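You operate a simulated robot arm through the tools that you are given. There is no shell and no other tool. Be economical: measure what you need, move in short steps, check, and stop when the job is done.

The job below is to be done with a simulated robot arm. You get a single attempt, and the scene is never put back.

Task
Put the three sockets on the pegs of their size.
Fine: the pegs are in the top drawer; shut it after.
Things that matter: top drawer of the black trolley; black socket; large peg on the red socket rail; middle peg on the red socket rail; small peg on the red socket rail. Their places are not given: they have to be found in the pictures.

The check looks at the end state, three seconds after you hand in, the way a careful person would. Anything else that was tipped, shoved, dropped, spilled or broken makes it a failure.

Robot
A 7-joint arm with a two-finger parallel gripper, fixed in place. Base frame: the origin is at the foot of the arm, x ahead of it, y to its left, z up. Lengths are in m, angles in rad, forces in N, time in s.
With the tool pointing down near the work surface it reaches from about 0.3 to 0.7 m from the base axis. Its first joint turns from -1.152 to 1.152 rad. Payload 1.57 kg.
The TCP is the grasp point between the finger pads, 0.03 m short of the fingertips. In the tool frame z runs along the fingers and y along their closing line. The gripper opens to 0.11 m. The fingers are 0.024 m wide and 0.012 m thick; the gripper's body (0.048 by 0.112 m) begins 0.078 m behind the TCP.
Orientation is that of the tool frame in the base frame, as [roll, pitch, yaw] about the fixed x, y, z axes, in that order (R = Rz(yaw) Ry(pitch) Rx(roll)). With the fingers straight down and closing along the base's y, the tool's x points along the base's -x, its y along +y and its z along -z.

Tools
- The arm moves only by the tool move_arm. Its argument "targets" is one flat list of numbers, 7 for each row, row after row: the turn, a rotation vector about the base's x, y, z in units of 8 degrees (1.0 is 8 degrees), then the shift along the base's x, y, z in units of 50 mm (1.0 is 50 mm), then the closure in counts, from 0 (fully open) to 255 (shut). In form: [wx, wy, wz, tx, ty, tz, gripper, wx, wy, wz, tx, ty, tz, gripper, ...]. A call has 1 to 10 rows; each row shifts and turns the commanded pose from where the row before left it. A call with a number of a shift or a turn outside -1 to 1 is refused whole. A row lasts 0.2 s, in which the tool goes at most 0.05 m and 0.15 rad; a call with a longer step from one row to the next is refused whole, and so is a gripper value outside its range. Where a pose cannot be reached the arm comes as near as it can. A force on the tool above 50 N (or 10 N above the force at the start of the call, whichever is more), or a blocked arm, ends the call early, and 0.2 s more pass. The fingers move at their own pace (about 0.108 m/s each) and stop on an object; they squeeze with about 39 N. The grip force told is the motor's: it shows also when the fingers shut on nothing. Time passes only in rows, and 0.2 s behind the last, so rows that do not move let the fingers close. The reply holds the time, the measured pose of the TCP, the force on the tool along the base axes, the opening and the grip force, in the units named above and with some noise.
- Cameras (640 x 400 px; columns grow to the right, rows downward): "scene" is fixed at [0.1582, -0.387, 1.4026]; the picture's right is [0.84, -0.54, 0.00], its down [-0.32, -0.50, -0.80] and it looks along [0.43, 0.67, -0.60] (base axes); focal length 313 px, centre (320, 200). "wrist" rides on the gripper at [-0.036, 0, -0.08] in the tool frame; the picture's right is [0.00, -1.00, 0.00], its down [0.97, 0.00, -0.24] and it looks along [0.24, 0.00, 0.97] (tool axes); focal length 218 px, centre (320, 200).
- snapshot(camera): a new picture of that camera. The clock stands still meanwhile.
- locate(camera, pixels): for up to 12 pixels [column, row] of the newest picture of that camera ("zoom" is the newest enlarged one), the place [x, y, z] in the base frame of the surface seen there, good to about 0.002 m. The clock stands still meanwhile.
- close_up(camera, box): a new picture of the part [left, top, right, bottom] of that camera's present view, enlarged. The clock stands still meanwhile.
- hand_in(): hands the job in; it is judged then, once.

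Go step by step. Measure first, check grasps and placings, and put right what went wrong. The budget is 80 turns and 38 pictures, counting those below and the enlarged ones. Unless the task says otherwise, let go and move clear before handing in, and close with one line.

The tools are called after "Request:" as a command line: name --argument value ..., lists and objects as JSON in quotes. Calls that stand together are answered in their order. move_arm: Moves the arm, as the interface text tells. Its arguments: {"type":"object","properties":{"targets":{"type":"array"}},"required":["targets"]} The other tools are called the same way: snapshot (camera) takes a picture; locate (camera, pixels) gives the place of the surface under pixels of a picture; close_up (camera, box) takes an enlarged picture of a part of a camera's view; hand_in () hands the job in.

At the start:

```text
time: 0.0
tool_pos: [0.3938, 0.2147, 1.0475]
ee_rot: [-3.141, 0.0, -3.141]
contact_force: [0.6, -0.2, -0.5]
opening: 0.1099
grasp_force: 0.1
```

scene: 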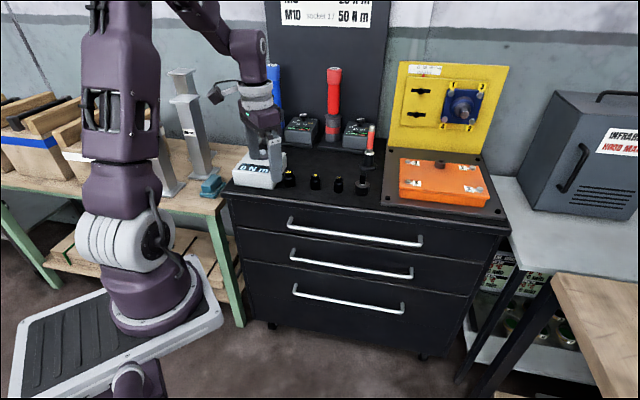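
wrist: 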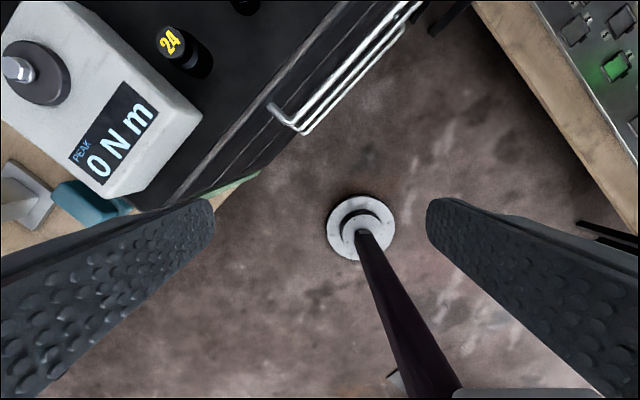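

The scene shows the trolley with the top drawer handle at about (290,222)-(422,243), and small dark sockets at (290,178), (315,182), (338,184), (362,185). I'll enlarge that area.

Request:
close_up --camera "scene" --box '[220, 110, 420, 235]'

Request:
locate --camera "scene" --pixels '[[291, 221], [355, 232], [421, 243], [235, 190], [507, 225], [290, 175], [315, 178], [338, 181], [362, 183], [300, 238], [420, 258], [325, 200]]'

```text
3.20 times, centred on (320, 172) of scene
```

zoom: 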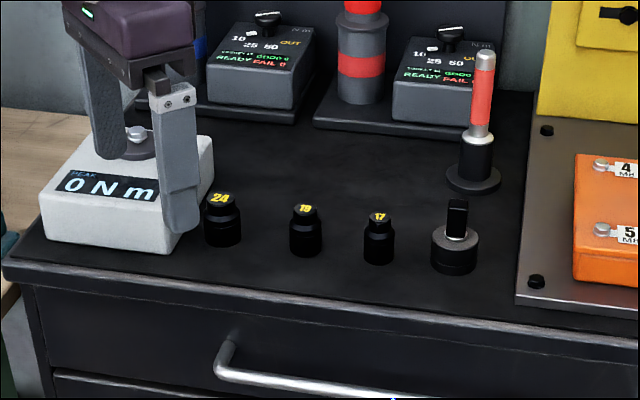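

```text
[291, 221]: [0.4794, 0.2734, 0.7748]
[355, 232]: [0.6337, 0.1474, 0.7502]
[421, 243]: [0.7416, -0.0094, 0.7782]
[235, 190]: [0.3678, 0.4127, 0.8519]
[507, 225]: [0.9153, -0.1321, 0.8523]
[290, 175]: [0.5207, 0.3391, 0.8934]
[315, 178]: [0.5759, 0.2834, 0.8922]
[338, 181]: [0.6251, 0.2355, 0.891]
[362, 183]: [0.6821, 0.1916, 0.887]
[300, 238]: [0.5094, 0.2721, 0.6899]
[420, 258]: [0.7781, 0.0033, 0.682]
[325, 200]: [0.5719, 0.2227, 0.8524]
```

Sockets 24, 19 and 17 stand in a row, the trolley is turned 45°, and the handle bar runs from (0.479,0.273) to (0.742,-0.009) at z≈0.776. I'll move above the handle's middle with the fingers closing along the trolley's normal and look.

Request:
move_arm --targets '[0, 0, -0.9375, 0.7, -0.3, 0, 0, 0, 0, -0.9375, 0.7, -0.3, 0, 0, 0, 0, -0.9375, 0.7, -0.3, 0, 0, 0, 0, -0.9375, 0.7, -0.3, 0, 0, 0, 0, -0.9375, 0.7, -0.3, 0, 0, 0, 0, -0.9375, 0.7, -0.3, 0, 0]'

Request:
snapshot --camera "wrist"

```text
time: 1.4
tool_pos: [0.6025, 0.1249, 1.0462]
ee_rot: [-3.141, -0.001, 2.354]
contact_force: [0.4, -0.3, 0.0]
opening: 0.1101
grasp_force: 0.1
```

```text
34 pictures are left
```

wrist: 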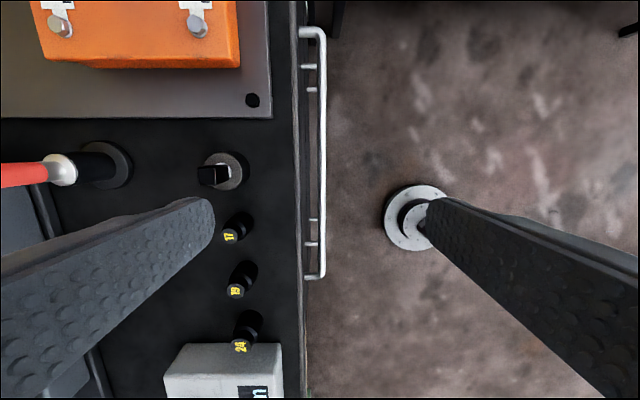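

The handle shows at columns 318–327, rows 30–278, with the trolley's front edge at about column 298. I'll measure the bar and the gap.

Request:
locate --camera "wrist" --pixels '[[323, 60], [323, 150], [323, 250], [305, 29], [310, 278], [300, 200], [240, 228], [236, 290], [240, 345], [215, 175], [311, 200], [304, 120]]'

Request:
close_up --camera "wrist" --box '[250, 80, 410, 180]'

```text
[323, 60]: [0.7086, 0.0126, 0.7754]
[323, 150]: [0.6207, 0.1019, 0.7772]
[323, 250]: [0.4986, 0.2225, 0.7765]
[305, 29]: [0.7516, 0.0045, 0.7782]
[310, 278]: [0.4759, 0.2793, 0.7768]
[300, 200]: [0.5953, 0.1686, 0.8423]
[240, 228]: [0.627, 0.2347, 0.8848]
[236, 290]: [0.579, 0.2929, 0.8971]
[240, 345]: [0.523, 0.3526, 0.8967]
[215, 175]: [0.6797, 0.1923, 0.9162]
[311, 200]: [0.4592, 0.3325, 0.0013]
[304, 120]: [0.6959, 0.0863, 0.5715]
```

```text
4.00 times, centred on (330, 130) of wrist
```

zoom: 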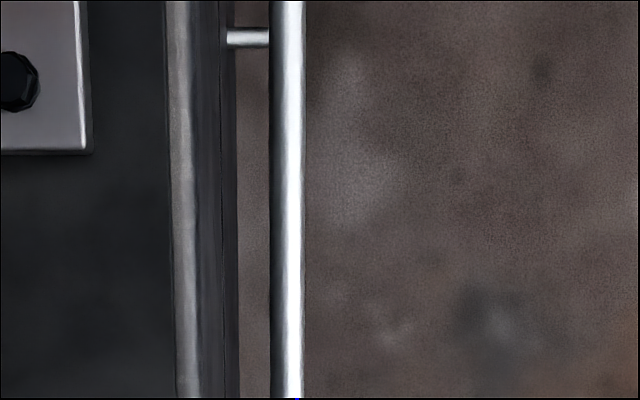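

The bar sits about 3 cm off the drawer face; I need the exact trim and face positions, so I'll locate along a zoom row.

Request:
locate --camera "zoom" --pixels '[[160, 250], [180, 250], [195, 250], [205, 250], [215, 250], [225, 250], [233, 250], [238, 38], [260, 38], [275, 250], [288, 250], [302, 250]]'

```text
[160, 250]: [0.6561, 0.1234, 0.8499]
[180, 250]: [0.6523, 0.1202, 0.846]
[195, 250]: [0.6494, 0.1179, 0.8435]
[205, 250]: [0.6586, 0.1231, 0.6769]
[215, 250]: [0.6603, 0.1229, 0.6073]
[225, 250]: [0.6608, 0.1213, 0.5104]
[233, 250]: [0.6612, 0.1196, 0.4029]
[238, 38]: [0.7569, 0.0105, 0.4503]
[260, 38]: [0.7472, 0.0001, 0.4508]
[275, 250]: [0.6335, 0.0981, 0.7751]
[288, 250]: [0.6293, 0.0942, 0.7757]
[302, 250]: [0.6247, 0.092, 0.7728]
```

The trim edge is at n=(x+y)/√2=0.5425, the face at 0.5525, and the bar spans 0.507–0.517, so a finger fits vertically. I'll descend with an opening of about 26 mm, centred on the bar.

Request:
move_arm --targets '[0, 0, 0, -0.05, -0.05, -0.9, 195, 0, 0, 0, 0, 0, -0.9, 195, 0, 0, 0, 0, 0, -0.9, 195, 0, 0, 0, 0, 0, -0.5, 195, 0, 0, 0, 0, 0, 0, 195]'

Request:
close_up --camera "wrist" --box '[220, 150, 420, 275]'

```text
time: 2.6
tool_pos: [0.6015, 0.1232, 0.886]
ee_rot: [3.14, -0.001, 2.356]
contact_force: [-0.3, -0.1, 0.0]
opening: 0.0258
grasp_force: 0.1
```

```text
3.20 times, centred on (320, 212) of wrist
```

zoom: 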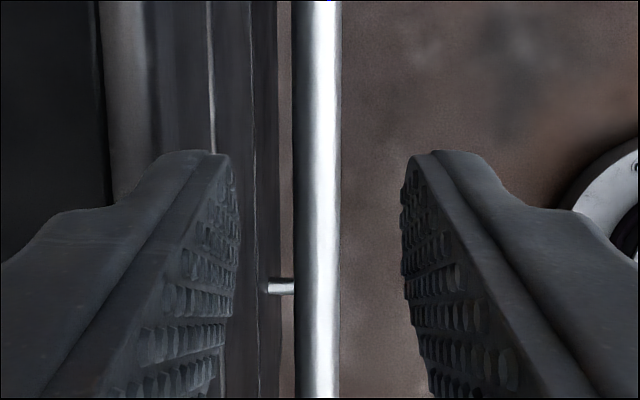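

The fingers straddle the bar well (bar at zoom columns 293–340). I'll go down 0.1 m in gentle steps, shifted 2 mm outward to stay clear of the trim.

Request:
move_arm --targets '[0, 0, 0, -0.03, -0.03, -0.5, 195, 0, 0, 0, 0, 0, -0.5, 195, 0, 0, 0, 0, 0, -0.5, 195, 0, 0, 0, 0, 0, -0.5, 195, 0, 0, 0, 0, 0, 0, 195]'

```text
time: 3.8
tool_pos: [0.5988, 0.1213, 0.7868]
ee_rot: [-3.14, -0.002, 2.356]
contact_force: [-0.1, 0.4, 0.3]
opening: 0.0261
grasp_force: 0.0
```

No contact at z=0.787. I'll close on the bar and pull outward 8 cm.

Request:
move_arm --targets '[0, 0, 0, 0, 0, 0, 255, 0, 0, 0, 0, 0, 0, 255, 0, 0, 0, -0.2, -0.2, 0, 255, 0, 0, 0, -0.3, -0.3, 0, 255, 0, 0, 0, -0.3, -0.3, 0, 255, 0, 0, 0, -0.3, -0.3, 0, 255, 0, 0, 0, 0, 0, 0, 255]'

Request:
snapshot --camera "scene"

```text
time: 5.4
tool_pos: [0.5428, 0.0662, 0.786]
ee_rot: [-3.139, -0.001, 2.356]
contact_force: [0.2, -2.8, 0.7]
opening: 0.0138
grasp_force: 30.6
```

```text
31 pictures are left
```

scene: 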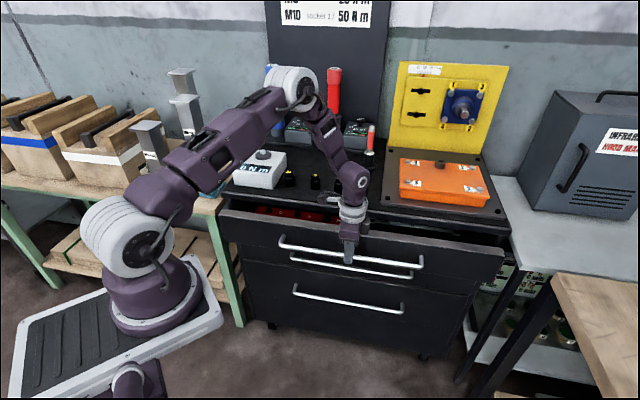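

The drawer slides freely and red rails show at (290,212). I'll pull another 14 cm.

Request:
move_arm --targets '[0, 0, 0, -0.3, -0.3, 0, 255, 0, 0, 0, -0.4, -0.4, 0, 255, 0, 0, 0, -0.4, -0.4, 0, 255, 0, 0, 0, -0.4, -0.4, 0, 255, 0, 0, 0, -0.3, -0.3, 0, 255, 0, 0, 0, -0.2, -0.2, 0, 255, 0, 0, 0, 0, 0, 0, 255]'

Request:
snapshot --camera "scene"

```text
time: 7.0
tool_pos: [0.4448, -0.0338, 0.7869]
ee_rot: [-3.14, -0.002, 2.357]
contact_force: [-1.7, -0.2, -1.9]
opening: 0.0139
grasp_force: 30.4
```

```text
30 pictures are left
```

scene: 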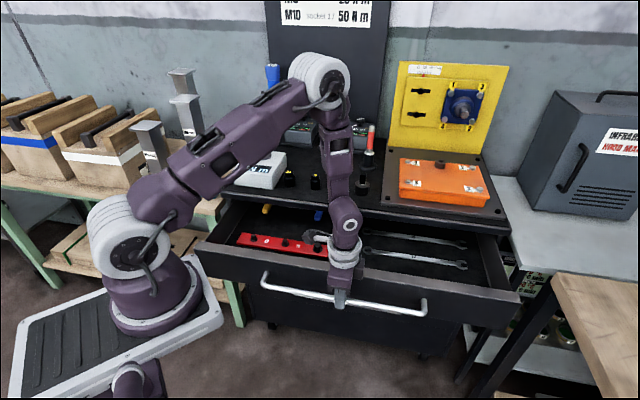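

The drawer is open 22 cm and the red rail is in view at (240–330, 235–257). I'll let go and rise, then look.

Request:
move_arm --targets '[0, 0, 0, 0, 0, 0, 195, 0, 0, 0, 0, 0, 0, 195, 0, 0, 0, 0, 0, 0.5, 195, 0, 0, 0, 0, 0, 0.9, 195, 0, 0, 0, 0, 0, 0.9, 195, 0, 0, 0, 0, 0, 0.9, 195, 0, 0, 0, 0, 0, 0.9, 195, 0, 0, 0, 0, 0, 0.9, 195]'

Request:
close_up --camera "scene" --box '[200, 160, 400, 285]'

Request:
snapshot --camera "wrist"

```text
time: 8.8
tool_pos: [0.4444, -0.0334, 1.0359]
ee_rot: [-3.14, 0.001, 2.356]
contact_force: [-0.7, -0.7, 0.3]
opening: 0.0258
grasp_force: 0.0
```

```text
3.20 times, centred on (300, 222) of scene
```

zoom: 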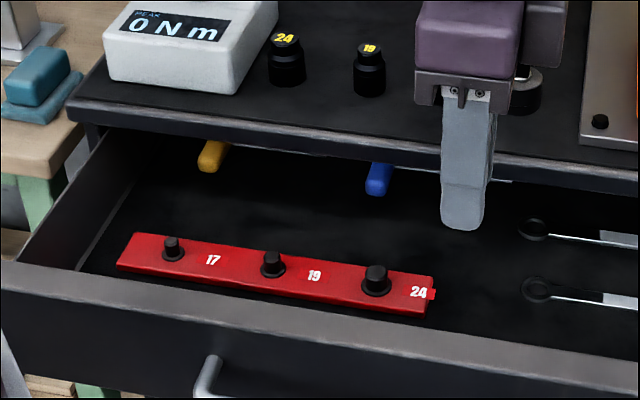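

```text
28 pictures are left
```

wrist: 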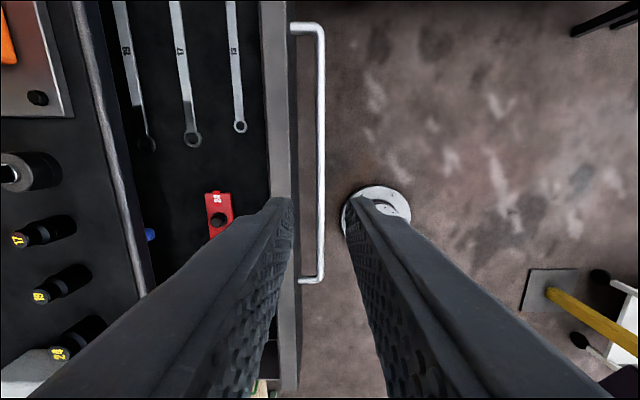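

The rail has pegs at zoom (172,248), (272,262) and (376,278), labelled 17, 19 and 24 with size increasing to the right. I'll locate the pegs and sockets.

Request:
locate --camera "zoom" --pixels '[[171, 239], [271, 252], [376, 267], [172, 247], [272, 262], [376, 278], [284, 38], [369, 48], [205, 235], [320, 253], [133, 266], [300, 200]]'

Request:
locate --camera "wrist" --pixels '[[217, 219], [281, 130], [216, 240], [100, 150], [120, 170]]'

```text
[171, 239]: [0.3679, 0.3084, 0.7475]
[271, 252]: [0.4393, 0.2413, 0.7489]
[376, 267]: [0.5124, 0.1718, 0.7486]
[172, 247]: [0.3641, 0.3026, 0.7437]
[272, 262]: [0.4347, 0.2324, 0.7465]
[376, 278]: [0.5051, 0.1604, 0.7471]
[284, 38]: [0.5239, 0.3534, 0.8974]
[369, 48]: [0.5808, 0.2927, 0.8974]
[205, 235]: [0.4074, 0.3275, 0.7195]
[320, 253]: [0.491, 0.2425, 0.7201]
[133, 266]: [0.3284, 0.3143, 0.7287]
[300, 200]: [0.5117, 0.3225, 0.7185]
```

```text
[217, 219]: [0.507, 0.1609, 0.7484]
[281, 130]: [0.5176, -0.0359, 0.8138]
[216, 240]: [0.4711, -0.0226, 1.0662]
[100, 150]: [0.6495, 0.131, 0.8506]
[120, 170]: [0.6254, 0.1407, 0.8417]
```

Pegs lie near (0.366,0.305), (0.437,0.237) and (0.508,0.166) with tops at z≈0.748. I'll move over the middle peg with the fingers turned to close along the rail, for an accurate overhead view.

Request:
move_arm --targets '[0, 0, 0.9375, 0, 0.45, 0, 0, 0, 0, 0.9375, 0, 0.45, 0, 0, 0, 0, 0.9375, 0, 0.45, 0, 0, 0, 0, 0.9375, 0, 0.45, 0, 0, 0, 0, 0.9375, 0, 0.45, 0, 0, 0, 0, 0.9375, 0, 0.45, 0, 0, 0, 0, 0.9375, 0, 0.45, 0, 0, 0, 0, 0.9375, 0, 0.45, 0, 0, 0, 0, 0.9375, 0, 0.45, 0, 0, 0, 0, 0.9375, 0, 0.45, 0, 0]'

Request:
move_arm --targets '[0, 0, 0.9375, 0, 0.45, 0, 0, 0, 0, 0.9375, 0, 0.45, 0, 0]'

Request:
snapshot --camera "wrist"

```text
time: 11.0
tool_pos: [0.4442, 0.1907, 1.037]
ee_rot: [-3.141, 0.001, -2.616]
contact_force: [-0.2, -0.5, 0.0]
opening: 0.1102
grasp_force: 0.0
```

```text
time: 11.6
tool_pos: [0.4451, 0.2362, 1.0369]
ee_rot: [3.141, -0.001, -2.355]
contact_force: [0.1, -0.5, -1.0]
opening: 0.1103
grasp_force: 0.1
```

```text
27 pictures are left
```

wrist: 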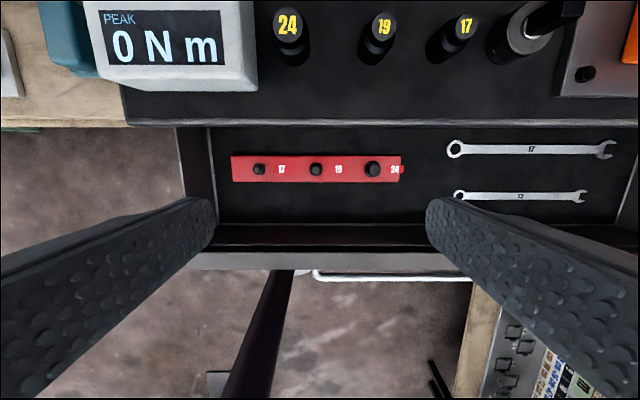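

Everything shows: pegs at (259,169), (316,169), (373,169) and sockets at the top. I'll enlarge both areas.

Request:
close_up --camera "wrist" --box '[226, 120, 418, 240]'

Request:
locate --camera "zoom" --pixels '[[109, 162], [300, 162], [490, 162], [109, 148], [109, 178], [300, 144], [300, 182], [490, 140], [490, 188], [180, 180], [380, 180], [40, 190]]'

Request:
close_up --camera "wrist" --box '[230, 0, 518, 180]'

```text
3.33 times, centred on (322, 180) of wrist
```

zoom: 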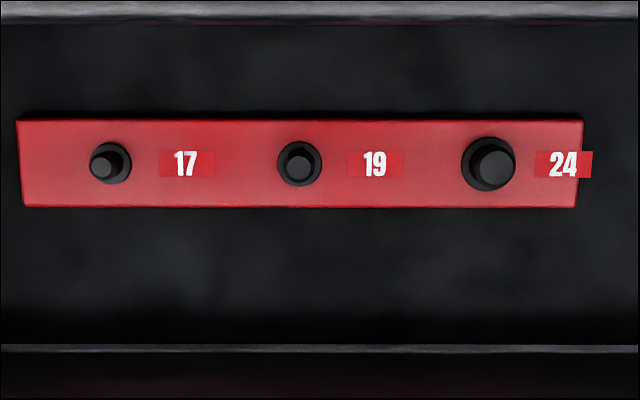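

```text
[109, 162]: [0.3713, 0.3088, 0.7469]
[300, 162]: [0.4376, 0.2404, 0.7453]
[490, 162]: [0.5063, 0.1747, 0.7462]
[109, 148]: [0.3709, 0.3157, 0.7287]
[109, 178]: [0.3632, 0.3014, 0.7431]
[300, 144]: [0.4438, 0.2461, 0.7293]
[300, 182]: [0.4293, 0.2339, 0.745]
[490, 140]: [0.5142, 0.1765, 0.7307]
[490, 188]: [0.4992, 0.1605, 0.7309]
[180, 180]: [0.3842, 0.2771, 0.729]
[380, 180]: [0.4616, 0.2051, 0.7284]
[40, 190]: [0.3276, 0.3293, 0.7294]
```

```text
2.22 times, centred on (374, 90) of wrist
```

zoom: 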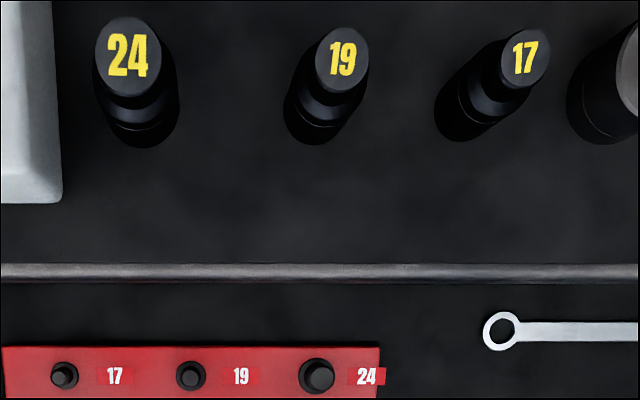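

The pegs come out near n=0.4795 with t≈0.0415, 0.1405 and 0.2385. I'll locate the socket tops, the tester edge and the neck edges on this zoom.

Request:
locate --camera "zoom" --pixels '[[128, 47], [342, 57], [525, 54], [98, 47], [160, 47], [318, 57], [367, 57], [503, 54], [547, 54], [60, 180], [45, 50], [58, 100]]'

```text
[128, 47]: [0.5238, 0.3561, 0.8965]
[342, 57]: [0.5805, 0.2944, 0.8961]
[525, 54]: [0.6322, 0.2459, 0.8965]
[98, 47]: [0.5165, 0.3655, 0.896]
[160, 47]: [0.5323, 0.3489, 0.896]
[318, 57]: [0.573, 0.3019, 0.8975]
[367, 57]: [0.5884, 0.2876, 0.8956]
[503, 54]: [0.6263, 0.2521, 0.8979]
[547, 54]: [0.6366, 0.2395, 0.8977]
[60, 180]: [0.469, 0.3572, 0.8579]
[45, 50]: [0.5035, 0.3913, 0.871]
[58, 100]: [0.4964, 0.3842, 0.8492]
```

All socket tops are at z≈0.8965: 24 at (0.524,0.356), 19 at (0.581,0.294), 17 at (0.633,0.245). I'll start with the 19, hovering above it with the fingers partly closed, then check.

Request:
move_arm --targets '[0, 0, 0, 0.68, 0.29, 0, 116, 0, 0, 0, 0.68, 0.29, 0, 116, 0, 0, 0, 0.68, 0.29, 0, 116, 0, 0, 0, 0.68, 0.29, 0, 116, 0, 0, 0, 0, 0, -0.8, 116, 0, 0, 0, 0, 0, 0, 116]'

Request:
snapshot --camera "wrist"

Request:
snapshot --camera "scene"

```text
time: 13.0
tool_pos: [0.5794, 0.2929, 0.996]
ee_rot: [-3.141, -0.002, -2.356]
contact_force: [0.2, 0.5, 0.2]
opening: 0.06
grasp_force: 0.1
```

```text
24 pictures are left
```

wrist: 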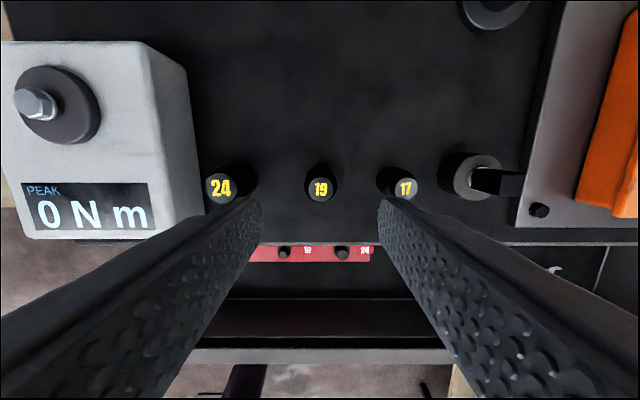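

```text
23 pictures are left
```

scene: 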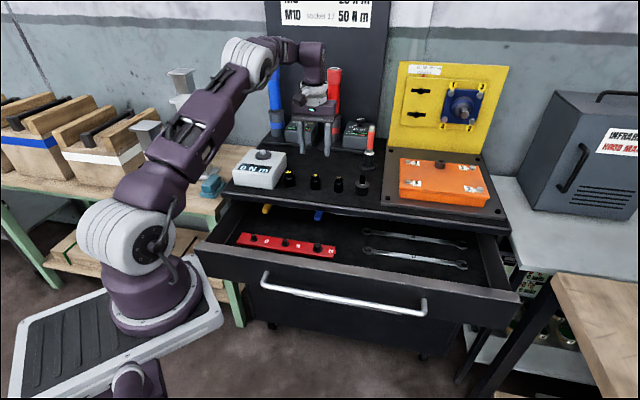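

The 19 (321,188) is nearly centred; it needs about 2 mm further along the normal. I'll descend to z≈0.886 and close.

Request:
move_arm --targets '[0, 0, 0, 0.04, 0.015, -0.6, 116, 0, 0, 0, 0, 0, -0.6, 116, 0, 0, 0, 0, 0, -0.6, 116, 0, 0, 0, 0, 0, -0.39, 116, 0, 0, 0, 0, 0, 0, 116]'

Request:
move_arm --targets '[0, 0, 0, 0, 0, 0, 255, 0, 0, 0, 0, 0, 0, 255, 0, 0, 0, 0, 0, 0, 255]'

```text
time: 14.2
tool_pos: [0.5826, 0.2951, 0.8865]
ee_rot: [-3.141, 0.0, -2.357]
contact_force: [0.8, 0.5, 0.0]
opening: 0.06
grasp_force: 0.0
```

```text
time: 15.0
tool_pos: [0.5823, 0.2954, 0.8873]
ee_rot: [-3.141, 0.001, -2.357]
contact_force: [0.1, -1.4, 0.1]
opening: 0.0302
grasp_force: 39.1
```

Gripped with a 30.2 mm opening. I'll lift it 10 cm and check how it sits in the fingers.

Request:
move_arm --targets '[0, 0, 0, 0, 0, 0.5, 255, 0, 0, 0, 0, 0, 0.9, 255, 0, 0, 0, 0, 0, 0.6, 255, 0, 0, 0, 0, 0, 0, 255]'

Request:
close_up --camera "wrist" --box '[220, 140, 420, 265]'

```text
time: 16.0
tool_pos: [0.5826, 0.2952, 0.9881]
ee_rot: [3.142, 0.002, -2.356]
contact_force: [-0.2, -0.5, -0.8]
opening: 0.0299
grasp_force: 39.6
```

```text
3.20 times, centred on (320, 202) of wrist
```

zoom: 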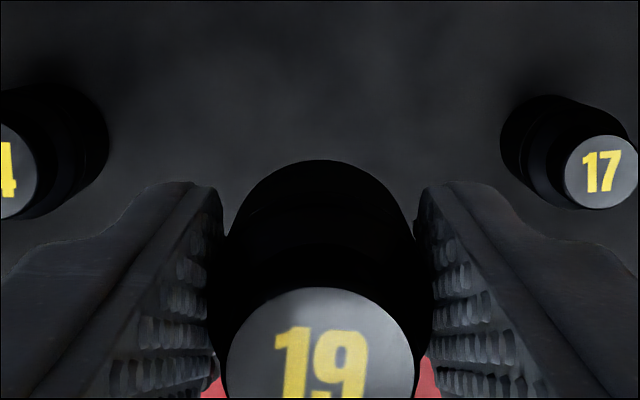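

It lifted upright between the fingers. I'll locate its top rim to get its offset from the TCP.

Request:
locate --camera "zoom" --pixels '[[320, 291], [320, 380], [231, 380], [411, 380], [250, 320], [390, 320], [320, 165]]'

```text
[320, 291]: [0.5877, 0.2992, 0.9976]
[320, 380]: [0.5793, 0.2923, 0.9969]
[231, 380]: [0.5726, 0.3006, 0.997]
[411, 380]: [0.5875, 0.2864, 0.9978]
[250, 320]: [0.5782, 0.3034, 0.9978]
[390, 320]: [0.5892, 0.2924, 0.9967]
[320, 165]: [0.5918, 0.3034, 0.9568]
```

The socket centre sits about 3 mm toward −n from the TCP, centred along t. I'll carry it over the middle peg and down to a hover about 2 cm above, then check with the scene camera.

Request:
move_arm --targets '[0, 0, 0, -0.71, -0.267, 0, 255, 0, 0, 0, -0.71, -0.267, 0, 255, 0, 0, 0, -0.71, -0.267, 0, 255, 0, 0, 0, -0.71, -0.267, 0, 255, 0, 0, 0, 0, 0, -0.9, 255, 0, 0, 0, 0, 0, -0.9, 255, 0, 0, 0, 0, 0, -0.9, 255, 0, 0, 0, 0, 0, -0.8, 255, 0, 0, 0, 0, 0, 0, 255]'

Request:
close_up --camera "scene" --box '[232, 190, 360, 270]'

```text
time: 18.0
tool_pos: [0.4396, 0.2402, 0.8114]
ee_rot: [-3.142, 0.0, -2.357]
contact_force: [-0.2, 0.7, -0.5]
opening: 0.0303
grasp_force: 38.7
```

```text
5.00 times, centred on (296, 230) of scene
```

zoom: 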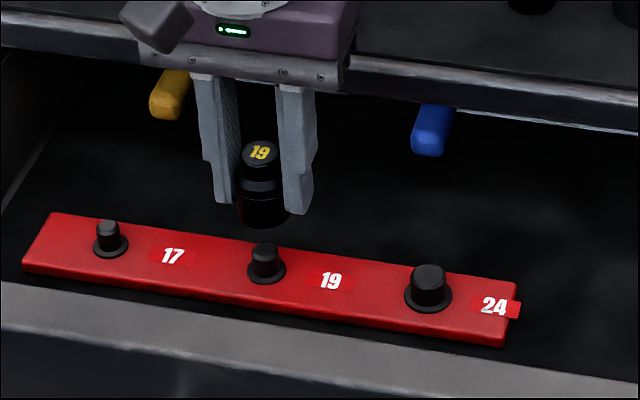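

The socket appears right over the middle peg (zoom column ~264 versus 265). I'll compare positions with locate, using the same camera for both.

Request:
locate --camera "zoom" --pixels '[[260, 153], [244, 153], [276, 153], [260, 143], [260, 165], [266, 250], [254, 250], [278, 250], [266, 245], [266, 256], [262, 225], [266, 283]]'

```text
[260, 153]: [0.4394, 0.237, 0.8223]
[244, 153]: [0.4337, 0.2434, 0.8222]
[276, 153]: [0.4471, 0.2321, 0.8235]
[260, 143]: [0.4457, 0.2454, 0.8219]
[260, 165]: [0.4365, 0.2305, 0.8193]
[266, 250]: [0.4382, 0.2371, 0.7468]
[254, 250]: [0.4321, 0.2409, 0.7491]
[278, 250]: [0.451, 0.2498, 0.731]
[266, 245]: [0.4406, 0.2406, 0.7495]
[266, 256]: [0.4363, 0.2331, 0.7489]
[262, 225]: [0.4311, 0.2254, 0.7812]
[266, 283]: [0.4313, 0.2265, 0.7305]
```

The socket reads about 2 mm too far along n. I'll shift −2 mm in n and lower it gently to see whether it slips on to the peg.

Request:
move_arm --targets '[0, 0, 0, -0.026, -0.026, -0.2, 255, 0, 0, 0, 0, 0, -0.2, 255, 0, 0, 0, 0, 0, -0.12, 255, 0, 0, 0, 0, 0, -0.08, 255, 0, 0, 0, 0, 0, 0, 255]'

```text
time: 19.2
tool_pos: [0.4386, 0.2398, 0.7826]
ee_rot: [-3.141, -0.001, -2.355]
contact_force: [-0.6, -1.1, -0.8]
opening: 0.0302
grasp_force: 39.2
```

Request:
move_arm --targets '[0, 0, 0, 0, 0, -0.08, 255, 0, 0, 0, 0, 0, -0.08, 255, 0, 0, 0, 0, 0, 0, 255]'

Request:
close_up --camera "scene" --box '[232, 190, 360, 270]'

```text
time: 20.0
tool_pos: [0.44, 0.2392, 0.773]
ee_rot: [-3.139, -0.001, -2.356]
contact_force: [0.1, 0.3, -1.0]
opening: 0.03
grasp_force: 38.7
```

```text
5.00 times, centred on (296, 230) of scene
```

zoom: 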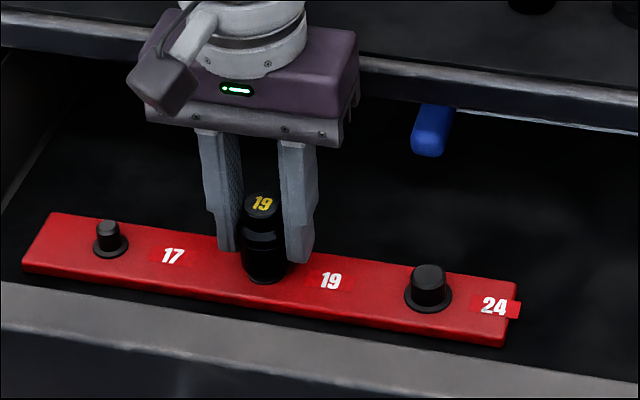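

The 19 has gone over its peg with no force (its bottom is near zoom row 285). I'll lower the last few millimetres and let go.

Request:
move_arm --targets '[0, 0, 0, 0, 0, -0.04, 255, 0, 0, 0, 0, 0, -0.04, 255, 0, 0, 0, 0, 0, 0, 255]'

```text
time: 20.8
tool_pos: [0.4395, 0.2399, 0.7699]
ee_rot: [3.14, 0.001, -2.355]
contact_force: [-0.1, 0.2, -0.3]
opening: 0.0301
grasp_force: 38.3
```

Still no force. I'll go another 3 mm and open.

Request:
move_arm --targets '[0, 0, 0, 0, 0, -0.06, 255, 0, 0, 0, 0, 0, 0, 255, 0, 0, 0, 0, 0, 0, 140, 0, 0, 0, 0, 0, 0, 140, 0, 0, 0, 0, 0, 0.4, 140, 0, 0, 0, 0, 0, 0.9, 140, 0, 0, 0, 0, 0, 0.9, 140]'

Request:
close_up --camera "scene" --box '[232, 160, 392, 260]'

```text
time: 22.4
tool_pos: [0.4384, 0.2403, 0.8771]
ee_rot: [3.141, -0.001, -2.357]
contact_force: [0.3, -0.4, -1.0]
opening: 0.0496
grasp_force: 0.1
```

```text
4.00 times, centred on (312, 210) of scene
```

zoom: 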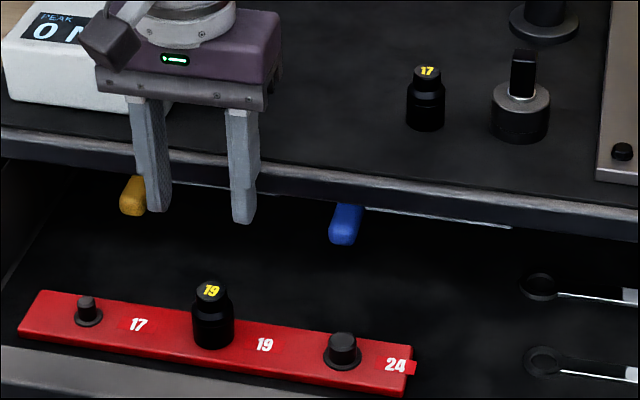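

The 19 is seated and upright. Next is the 17: I'll rise, move over it and check the alignment.

Request:
move_arm --targets '[0, 0, 0, 0, 0, 0.8, 140, 0, 0, 0, 0, 0, 0.8, 140, 0, 0, 0, 0, 0, 0.7, 128, 0, 0, 0, 0.77, 0.018, 0, 128, 0, 0, 0, 0.77, 0.018, 0, 128, 0, 0, 0, 0.77, 0.018, 0, 128, 0, 0, 0, 0.77, 0.018, 0, 128, 0, 0, 0, 0.77, 0.018, 0, 128, 0, 0, 0, 0, 0, 0, 128]'

Request:
close_up --camera "wrist" --box '[220, 140, 420, 265]'

Request:
locate --camera "zoom" --pixels '[[320, 160], [300, 160], [340, 160], [320, 140], [320, 180]]'

```text
time: 24.4
tool_pos: [0.6294, 0.2423, 0.9916]
ee_rot: [-3.14, -0.001, -2.355]
contact_force: [-0.6, -0.2, -0.7]
opening: 0.055
grasp_force: 0.0
```

```text
3.20 times, centred on (320, 202) of wrist
```

zoom: 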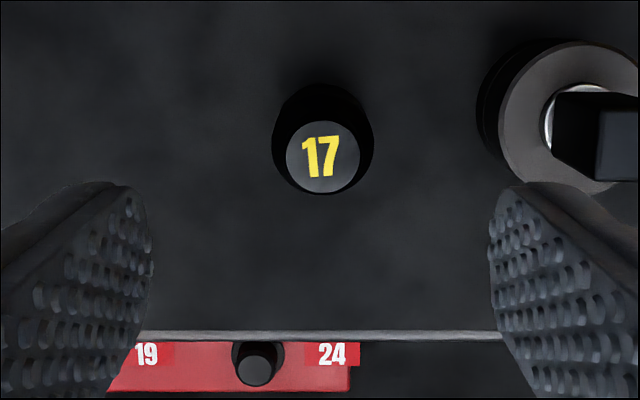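

```text
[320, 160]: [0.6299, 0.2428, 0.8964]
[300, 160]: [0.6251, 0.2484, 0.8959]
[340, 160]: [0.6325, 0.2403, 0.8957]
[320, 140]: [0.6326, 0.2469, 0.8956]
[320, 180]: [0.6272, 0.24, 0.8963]
```

The 17 is centred at zoom (323,157), and the adapter is close on the right, so I'll narrow to 45 mm. Then I'll descend, close and lift.

Request:
move_arm --targets '[0, 0, 0, 0.01, -0.01, -0.5, 151, 0, 0, 0, 0, 0, -0.6, 151, 0, 0, 0, 0, 0, -0.6, 151, 0, 0, 0, 0, 0, -0.38, 151, 0, 0, 0, 0, 0, 0, 151]'

Request:
move_arm --targets '[0, 0, 0, 0, 0, 0, 255, 0, 0, 0, 0, 0, 0, 255, 0, 0, 0, 0, 0, 0, 255, 0, 0, 0, 0, 0, 0.5, 255, 0, 0, 0, 0, 0, 0.9, 255, 0, 0, 0, 0, 0, 0.6, 255, 0, 0, 0, 0, 0, 0, 255]'

Request:
close_up --camera "wrist" --box '[220, 140, 420, 265]'

Request:
locate --camera "zoom" --pixels '[[320, 380], [250, 380], [390, 380], [320, 320], [320, 350]]'

```text
time: 25.6
tool_pos: [0.6314, 0.2437, 0.8874]
ee_rot: [3.141, 0.0, -2.359]
contact_force: [-0.4, -0.3, 0.2]
opening: 0.0449
grasp_force: 0.0
```

```text
time: 27.2
tool_pos: [0.6311, 0.2436, 0.9881]
ee_rot: [3.141, 0.0, -2.356]
contact_force: [-0.4, -0.1, -1.3]
opening: 0.028
grasp_force: 38.2
```

```text
3.20 times, centred on (320, 202) of wrist
```

zoom: 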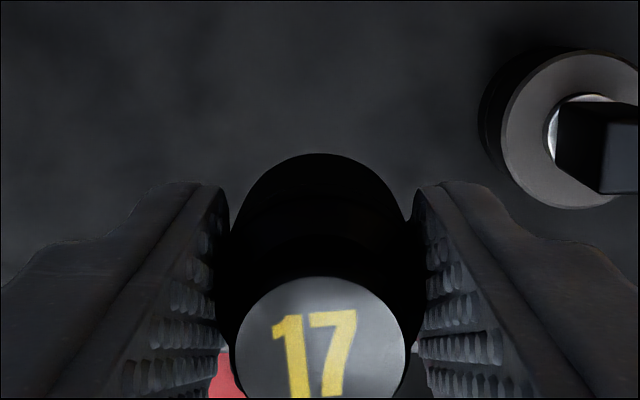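

```text
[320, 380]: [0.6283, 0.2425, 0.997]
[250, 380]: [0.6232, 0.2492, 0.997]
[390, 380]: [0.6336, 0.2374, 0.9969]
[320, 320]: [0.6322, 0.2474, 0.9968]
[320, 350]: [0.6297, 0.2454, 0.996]
```

The 17 sits centred (disc centre at zoom row ~361, about −1 mm offset in n). I'll carry it along n, then along t, to above the small peg and lower to a hover.

Request:
move_arm --targets '[0, 0, 0, -0.66, -0.66, 0, 255, 0, 0, 0, -0.66, -0.66, 0, 255, 0, 0, 0, -0.66, -0.66, 0, 255, 0, 0, 0, -0.656, 0.656, 0, 255, 0, 0, 0, -0.656, 0.656, 0, 255, 0, 0, 0, -0.656, 0.656, 0, 255, 0, 0, 0, -0.656, 0.656, 0, 255, 0, 0, 0, -0.656, 0.656, 0, 255, 0, 0, 0, 0, 0, -0.5, 255]'

Request:
move_arm --targets '[0, 0, 0, 0, 0, -0.9, 255, 0, 0, 0, 0, 0, -0.9, 255, 0, 0, 0, 0, 0, -0.9, 255, 0, 0, 0, 0, 0, -0.4, 255, 0, 0, 0, 0, 0, 0, 255]'

Request:
close_up --camera "scene" --box '[200, 185, 328, 265]'

```text
time: 29.2
tool_pos: [0.3676, 0.3079, 0.9635]
ee_rot: [-3.142, -0.001, -2.357]
contact_force: [0.1, 0.7, -0.9]
opening: 0.0277
grasp_force: 38.2
```

```text
time: 30.4
tool_pos: [0.3691, 0.3079, 0.8092]
ee_rot: [-3.141, 0.0, -2.356]
contact_force: [-0.1, 0.1, -0.7]
opening: 0.028
grasp_force: 37.9
```

```text
5.00 times, centred on (264, 225) of scene
```

zoom: 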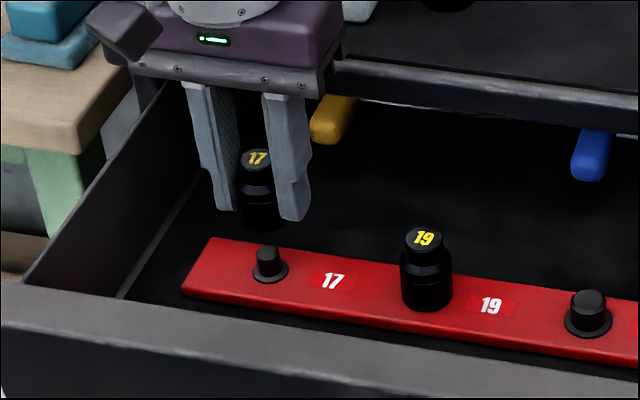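

The socket axis extrapolates to about zoom column 271, and the peg flange is at 270. I'll check the in-depth offset with locate.

Request:
locate --camera "zoom" --pixels '[[256, 151], [256, 166], [242, 158], [270, 158], [267, 248], [267, 257], [258, 252], [276, 252], [270, 282], [262, 225]]'

```text
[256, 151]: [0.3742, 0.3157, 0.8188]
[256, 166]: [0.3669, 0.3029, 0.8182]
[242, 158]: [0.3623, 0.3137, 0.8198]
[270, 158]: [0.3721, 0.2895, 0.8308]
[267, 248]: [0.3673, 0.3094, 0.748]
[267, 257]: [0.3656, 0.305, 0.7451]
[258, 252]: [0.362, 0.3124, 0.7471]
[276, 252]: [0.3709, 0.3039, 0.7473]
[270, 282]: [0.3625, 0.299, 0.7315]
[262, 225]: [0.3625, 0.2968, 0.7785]
```

It reads 1.5–2 mm too far along n, as with the 19. I'll correct and lower gently.

Request:
move_arm --targets '[0, 0, 0, -0.028, -0.014, -0.2, 255, 0, 0, 0, 0, 0, -0.18, 255, 0, 0, 0, 0, 0, -0.12, 255, 0, 0, 0, 0, 0, -0.08, 255, 0, 0, 0, 0, 0, -0.08, 255, 0, 0, 0, 0, 0, 0, 255]'

```text
time: 31.8
tool_pos: [0.3673, 0.3082, 0.7756]
ee_rot: [3.141, 0.002, -2.356]
contact_force: [-3.6, 1.0, -0.2]
opening: 0.0281
grasp_force: 38.6
```

There is a slight side force (−3.6 N in x) but nothing upward. I'll continue down in small steps.

Request:
move_arm --targets '[0, 0, 0, 0, 0, -0.06, 255, 0, 0, 0, 0, 0, -0.06, 255, 0, 0, 0, 0, 0, 0, 255]'

Request:
close_up --camera "scene" --box '[200, 185, 328, 265]'

```text
time: 32.6
tool_pos: [0.3672, 0.3084, 0.769]
ee_rot: [-3.141, 0.0, -2.357]
contact_force: [-3.8, 1.7, -0.5]
opening: 0.0279
grasp_force: 38.4
```

```text
5.00 times, centred on (264, 225) of scene
```

zoom: 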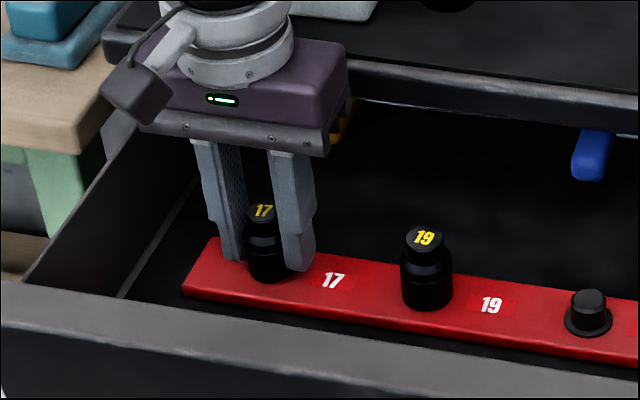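

The 17 is on its peg, touching its side slightly. I'll lower 3 mm more, release and rise.

Request:
move_arm --targets '[0, 0, 0, -0.01, 0.01, -0.05, 255, 0, 0, 0, 0, 0, 0, 255, 0, 0, 0, 0, 0, 0, 140, 0, 0, 0, 0, 0, 0, 140, 0, 0, 0, 0, 0, 0.4, 140, 0, 0, 0, 0, 0, 0.9, 140, 0, 0, 0, 0, 0, 0.9, 140, 0, 0, 0, 0, 0, 0.9, 140, 0, 0, 0, 0, 0, 0.9, 140]'

Request:
close_up --camera "scene" --box '[200, 160, 360, 260]'

```text
time: 34.6
tool_pos: [0.3676, 0.3086, 0.9669]
ee_rot: [-3.141, 0.0, -2.356]
contact_force: [0.7, -0.3, -0.3]
opening: 0.0498
grasp_force: 0.1
```

```text
4.00 times, centred on (280, 210) of scene
```

zoom: 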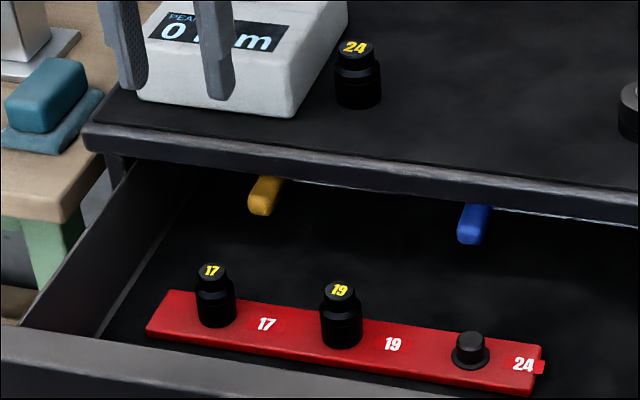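

The 17 and 19 are seated. For the 24, which stands close to the tester, I'll rise, turn −90° so the fingers close along n, and hover above it.

Request:
move_arm --targets '[0, 0, -0.9375, 0, 0, 0.8, 140, 0, 0, -0.9375, 0, 0, 0.8, 140, 0, 0, -0.9375, 0.363, -0.363, 0, 140, 0, 0, -0.9375, 0.363, -0.363, 0, 140, 0, 0, -0.9375, 0.363, -0.363, 0, 140, 0, 0, -0.9375, 0.504, 0.504, 0, 128, 0, 0, -0.9375, 0.504, 0.504, 0, 128, 0, 0, -0.9375, 0.504, 0.504, 0, 128, 0, 0, -0.9375, 0.504, 0.504, 0, 128, 0, 0, -0.9375, 0, 0, 0, 128]'

Request:
move_arm --targets '[0, 0, -0.9375, 0, 0, 0, 128, 0, 0, -0.9375, 0, 0, 0, 128, 0, 0, 0, 0, 0, -0.6, 116, 0, 0, 0, 0, 0, -0.5, 116, 0, 0, 0, 0, 0, 0, 116]'

Request:
close_up --camera "wrist" --box '[220, 140, 420, 265]'

```text
time: 36.8
tool_pos: [0.5204, 0.3544, 1.0458]
ee_rot: [-3.139, -0.001, 2.617]
contact_force: [0.7, 0.1, -0.3]
opening: 0.0549
grasp_force: 0.0
```

```text
time: 38.0
tool_pos: [0.5223, 0.3555, 0.9911]
ee_rot: [3.141, -0.002, 2.357]
contact_force: [-0.1, 0.0, 0.4]
opening: 0.0601
grasp_force: 0.0
```

```text
3.20 times, centred on (320, 202) of wrist
```

zoom: 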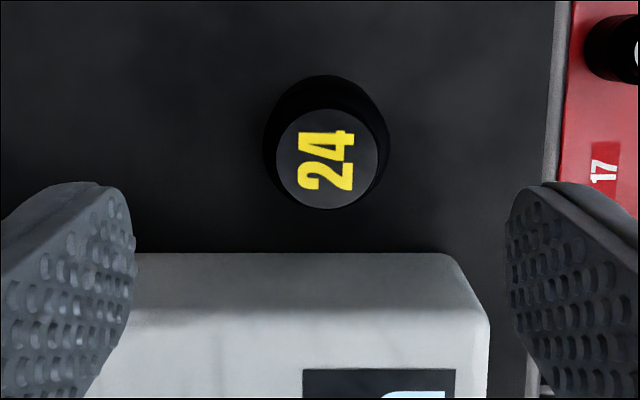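

The 24 is centred at zoom (327,158), and the fingers clear the tester. I'll shift 1.5 mm, descend, close and lift.

Request:
move_arm --targets '[0, 0, 0, -0.021, -0.021, -0.5, 116, 0, 0, 0, 0, 0, -0.6, 116, 0, 0, 0, 0, 0, -0.6, 116, 0, 0, 0, 0, 0, -0.38, 116, 0, 0, 0, 0, 0, 0, 116]'

Request:
move_arm --targets '[0, 0, 0, 0, 0, 0, 255, 0, 0, 0, 0, 0, 0, 255, 0, 0, 0, 0, 0, 0, 255, 0, 0, 0, 0, 0, 0.5, 255, 0, 0, 0, 0, 0, 0.9, 255, 0, 0, 0, 0, 0, 0.6, 255, 0, 0, 0, 0, 0, 0, 255]'

Request:
close_up --camera "wrist" --box '[220, 140, 420, 265]'

```text
time: 39.2
tool_pos: [0.5206, 0.3541, 0.8871]
ee_rot: [3.141, 0.0, 2.356]
contact_force: [1.2, -0.1, 0.1]
opening: 0.0599
grasp_force: 0.0
```

```text
time: 40.8
tool_pos: [0.5207, 0.3541, 0.9895]
ee_rot: [-3.14, 0.0, 2.355]
contact_force: [-0.3, 0.5, -1.9]
opening: 0.0353
grasp_force: 38.9
```

```text
3.20 times, centred on (320, 202) of wrist
```

zoom: 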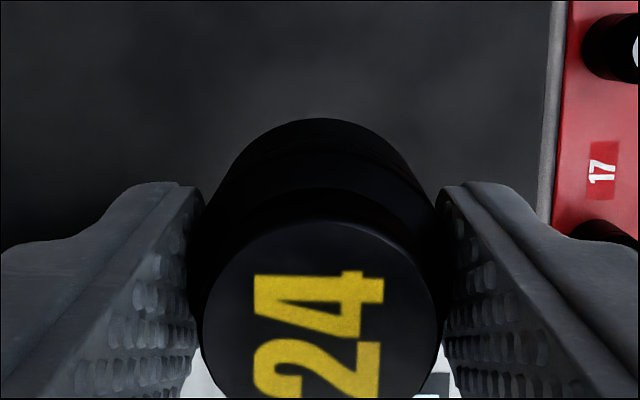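

The 24 is held, offset about +1.8 mm in t from the TCP. I'll carry it over the large peg and hover.

Request:
move_arm --targets '[0, 0, 0, -0.665, -0.665, 0, 255, 0, 0, 0, -0.665, -0.665, 0, 255, 0, 0, 0, -0.665, -0.665, 0, 255, 0, 0, 0, 0.57, -0.57, 0, 255, 0, 0, 0, 0.57, -0.57, 0, 255, 0, 0, 0, 0.57, -0.57, 0, 255, 0, 0, 0, 0, 0, -0.9, 255, 0, 0, 0, 0, 0, -0.9, 255, 0, 0, 0, 0, 0, -0.9, 255, 0, 0, 0, 0, 0, -0.8, 255]'

Request:
close_up --camera "scene" --box '[252, 195, 380, 275]'

```text
time: 43.0
tool_pos: [0.5065, 0.1691, 0.811]
ee_rot: [3.141, 0.0, 2.355]
contact_force: [0.3, -0.2, -1.3]
opening: 0.0352
grasp_force: 38.8
```

```text
5.00 times, centred on (316, 235) of scene
```

zoom: 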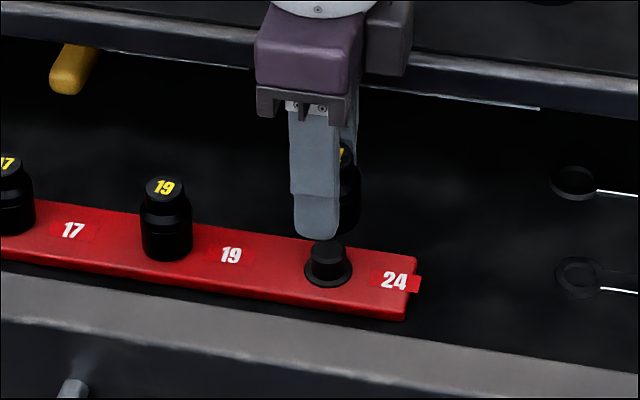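

The front finger hides most of the socket, but the peg is visible at (328,255). I'll locate the peg and the socket's visible edge.

Request:
locate --camera "zoom" --pixels '[[313, 247], [345, 247], [329, 242], [329, 253], [306, 270], [350, 270], [328, 284], [357, 190], [357, 210], [350, 230]]'

```text
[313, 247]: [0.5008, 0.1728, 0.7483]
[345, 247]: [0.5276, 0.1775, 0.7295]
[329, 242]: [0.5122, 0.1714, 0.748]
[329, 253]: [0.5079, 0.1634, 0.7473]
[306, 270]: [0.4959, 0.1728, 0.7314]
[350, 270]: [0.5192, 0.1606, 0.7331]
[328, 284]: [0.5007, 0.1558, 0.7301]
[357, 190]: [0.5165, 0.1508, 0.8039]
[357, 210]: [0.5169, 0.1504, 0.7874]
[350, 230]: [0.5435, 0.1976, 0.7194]
```

The peg centre is about (0.508,0.167), matching the socket's estimated position within 1 mm. I'll lower gently.

Request:
move_arm --targets '[0, 0, 0, 0, 0, -0.2, 255, 0, 0, 0, 0, 0, -0.2, 255, 0, 0, 0, 0, 0, -0.12, 255, 0, 0, 0, 0, 0, -0.08, 255, 0, 0, 0, 0, 0, -0.08, 255, 0, 0, 0, 0, 0, 0, 255]'

```text
time: 44.4
tool_pos: [0.5073, 0.1695, 0.7786]
ee_rot: [3.141, -0.001, 2.354]
contact_force: [-0.1, 0.9, -0.8]
opening: 0.0352
grasp_force: 38.9
```

No force at z=0.779, where it should already be passing the peg top. I'll continue down.

Request:
move_arm --targets '[0, 0, 0, 0, 0, -0.08, 255, 0, 0, 0, 0, 0, -0.08, 255, 0, 0, 0, 0, 0, -0.06, 255, 0, 0, 0, 0, 0, 0, 255]'

Request:
close_up --camera "scene" --box '[252, 195, 380, 275]'

```text
time: 45.4
tool_pos: [0.5067, 0.1687, 0.7684]
ee_rot: [-3.141, 0.001, 2.356]
contact_force: [0.6, 0.5, -1.6]
opening: 0.0353
grasp_force: 39.4
```

```text
5.00 times, centred on (316, 235) of scene
```

zoom: 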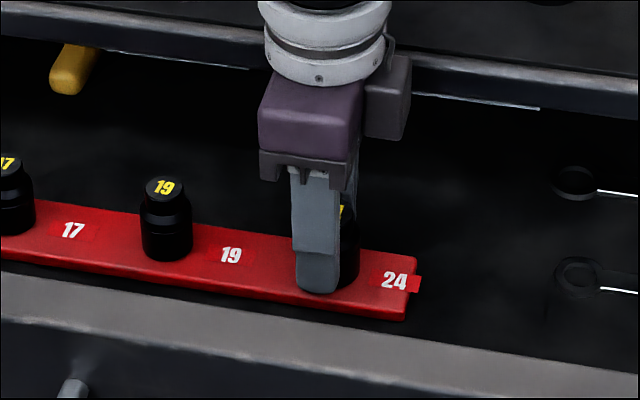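

It slid on with no resistance. I'll lower 2 mm, release and rise straight up.

Request:
move_arm --targets '[0, 0, 0, 0, 0, -0.04, 255, 0, 0, 0, 0, 0, 0, 255, 0, 0, 0, 0, 0, 0, 140, 0, 0, 0, 0, 0, 0, 140, 0, 0, 0, 0, 0, 0.4, 140, 0, 0, 0, 0, 0, 0.9, 140, 0, 0, 0, 0, 0, 0.9, 140, 0, 0, 0, 0, 0, 0.9, 140, 0, 0, 0, 0, 0, 0.9, 140, 0, 0, 0, 0, 0, 0.9, 140]'

Request:
close_up --camera "scene" --box '[200, 160, 400, 285]'

Request:
locate --camera "zoom" --pixels '[[172, 226], [272, 242], [376, 250], [372, 250], [376, 256]]'

```text
time: 47.6
tool_pos: [0.5072, 0.1703, 1.0095]
ee_rot: [-3.141, -0.001, 2.357]
contact_force: [0.5, -0.2, -0.1]
opening: 0.0496
grasp_force: 0.0
```

```text
3.20 times, centred on (300, 222) of scene
```

zoom: 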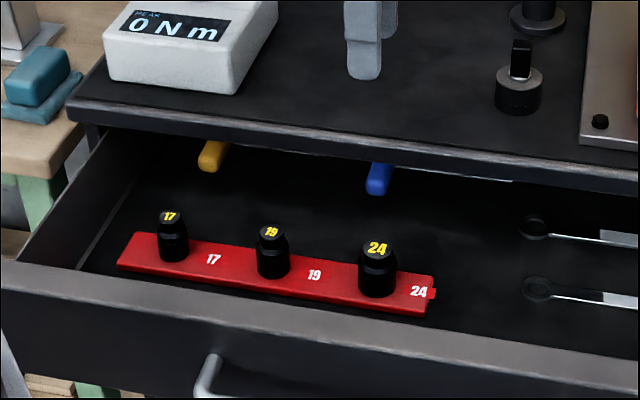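

```text
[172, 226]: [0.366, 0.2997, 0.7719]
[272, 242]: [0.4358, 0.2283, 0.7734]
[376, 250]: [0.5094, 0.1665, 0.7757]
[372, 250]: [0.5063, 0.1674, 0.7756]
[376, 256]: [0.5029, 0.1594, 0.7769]
```

All three are seated with their tops at z≈0.776 and upright. Now I'll return to the handle at (0.4447,−0.0335) with the fingers narrowed and go down around it.

Request:
move_arm --targets '[0, 0, 0, -0.249, -0.811, 0, 195, 0, 0, 0, -0.249, -0.811, 0, 195, 0, 0, 0, -0.249, -0.811, 0, 195, 0, 0, 0, -0.249, -0.811, 0, 195, 0, 0, 0, -0.249, -0.811, 0, 195, 0, 0, 0, 0, 0, -0.9, 195, 0, 0, 0, 0, 0, -0.9, 195, 0, 0, 0, 0, 0, -0.6, 195, 0, 0, 0, 0, 0, 0, 195]'

Request:
close_up --camera "wrist" --box '[220, 150, 420, 275]'

```text
time: 49.6
tool_pos: [0.4448, -0.0353, 0.89]
ee_rot: [3.141, 0.0, 2.356]
contact_force: [-0.4, 0.6, -0.6]
opening: 0.0258
grasp_force: 0.1
```

```text
3.20 times, centred on (320, 212) of wrist
```

zoom: 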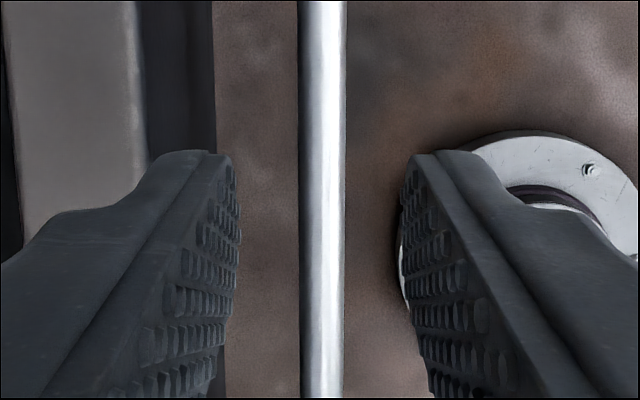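

The bar is centred between the fingers (columns 299–346). I'll descend, close, and push inward 10 cm gently.

Request:
move_arm --targets '[0, 0, 0, 0, 0, -0.7, 195, 0, 0, 0, 0, 0, -0.7, 195, 0, 0, 0, 0, 0, -0.64, 195, 0, 0, 0, 0, 0, 0, 255, 0, 0, 0, 0, 0, 0, 255, 0, 0, 0, 0.2, 0.2, 0, 255, 0, 0, 0, 0.3, 0.3, 0, 255, 0, 0, 0, 0.3, 0.3, 0, 255, 0, 0, 0, 0.3, 0.3, 0, 255, 0, 0, 0, 0.3, 0.3, 0, 255]'

```text
time: 51.8
tool_pos: [0.5149, 0.0366, 0.7888]
ee_rot: [3.141, -0.001, 2.358]
contact_force: [0.9, -0.1, -1.5]
opening: 0.0139
grasp_force: 30.2
```

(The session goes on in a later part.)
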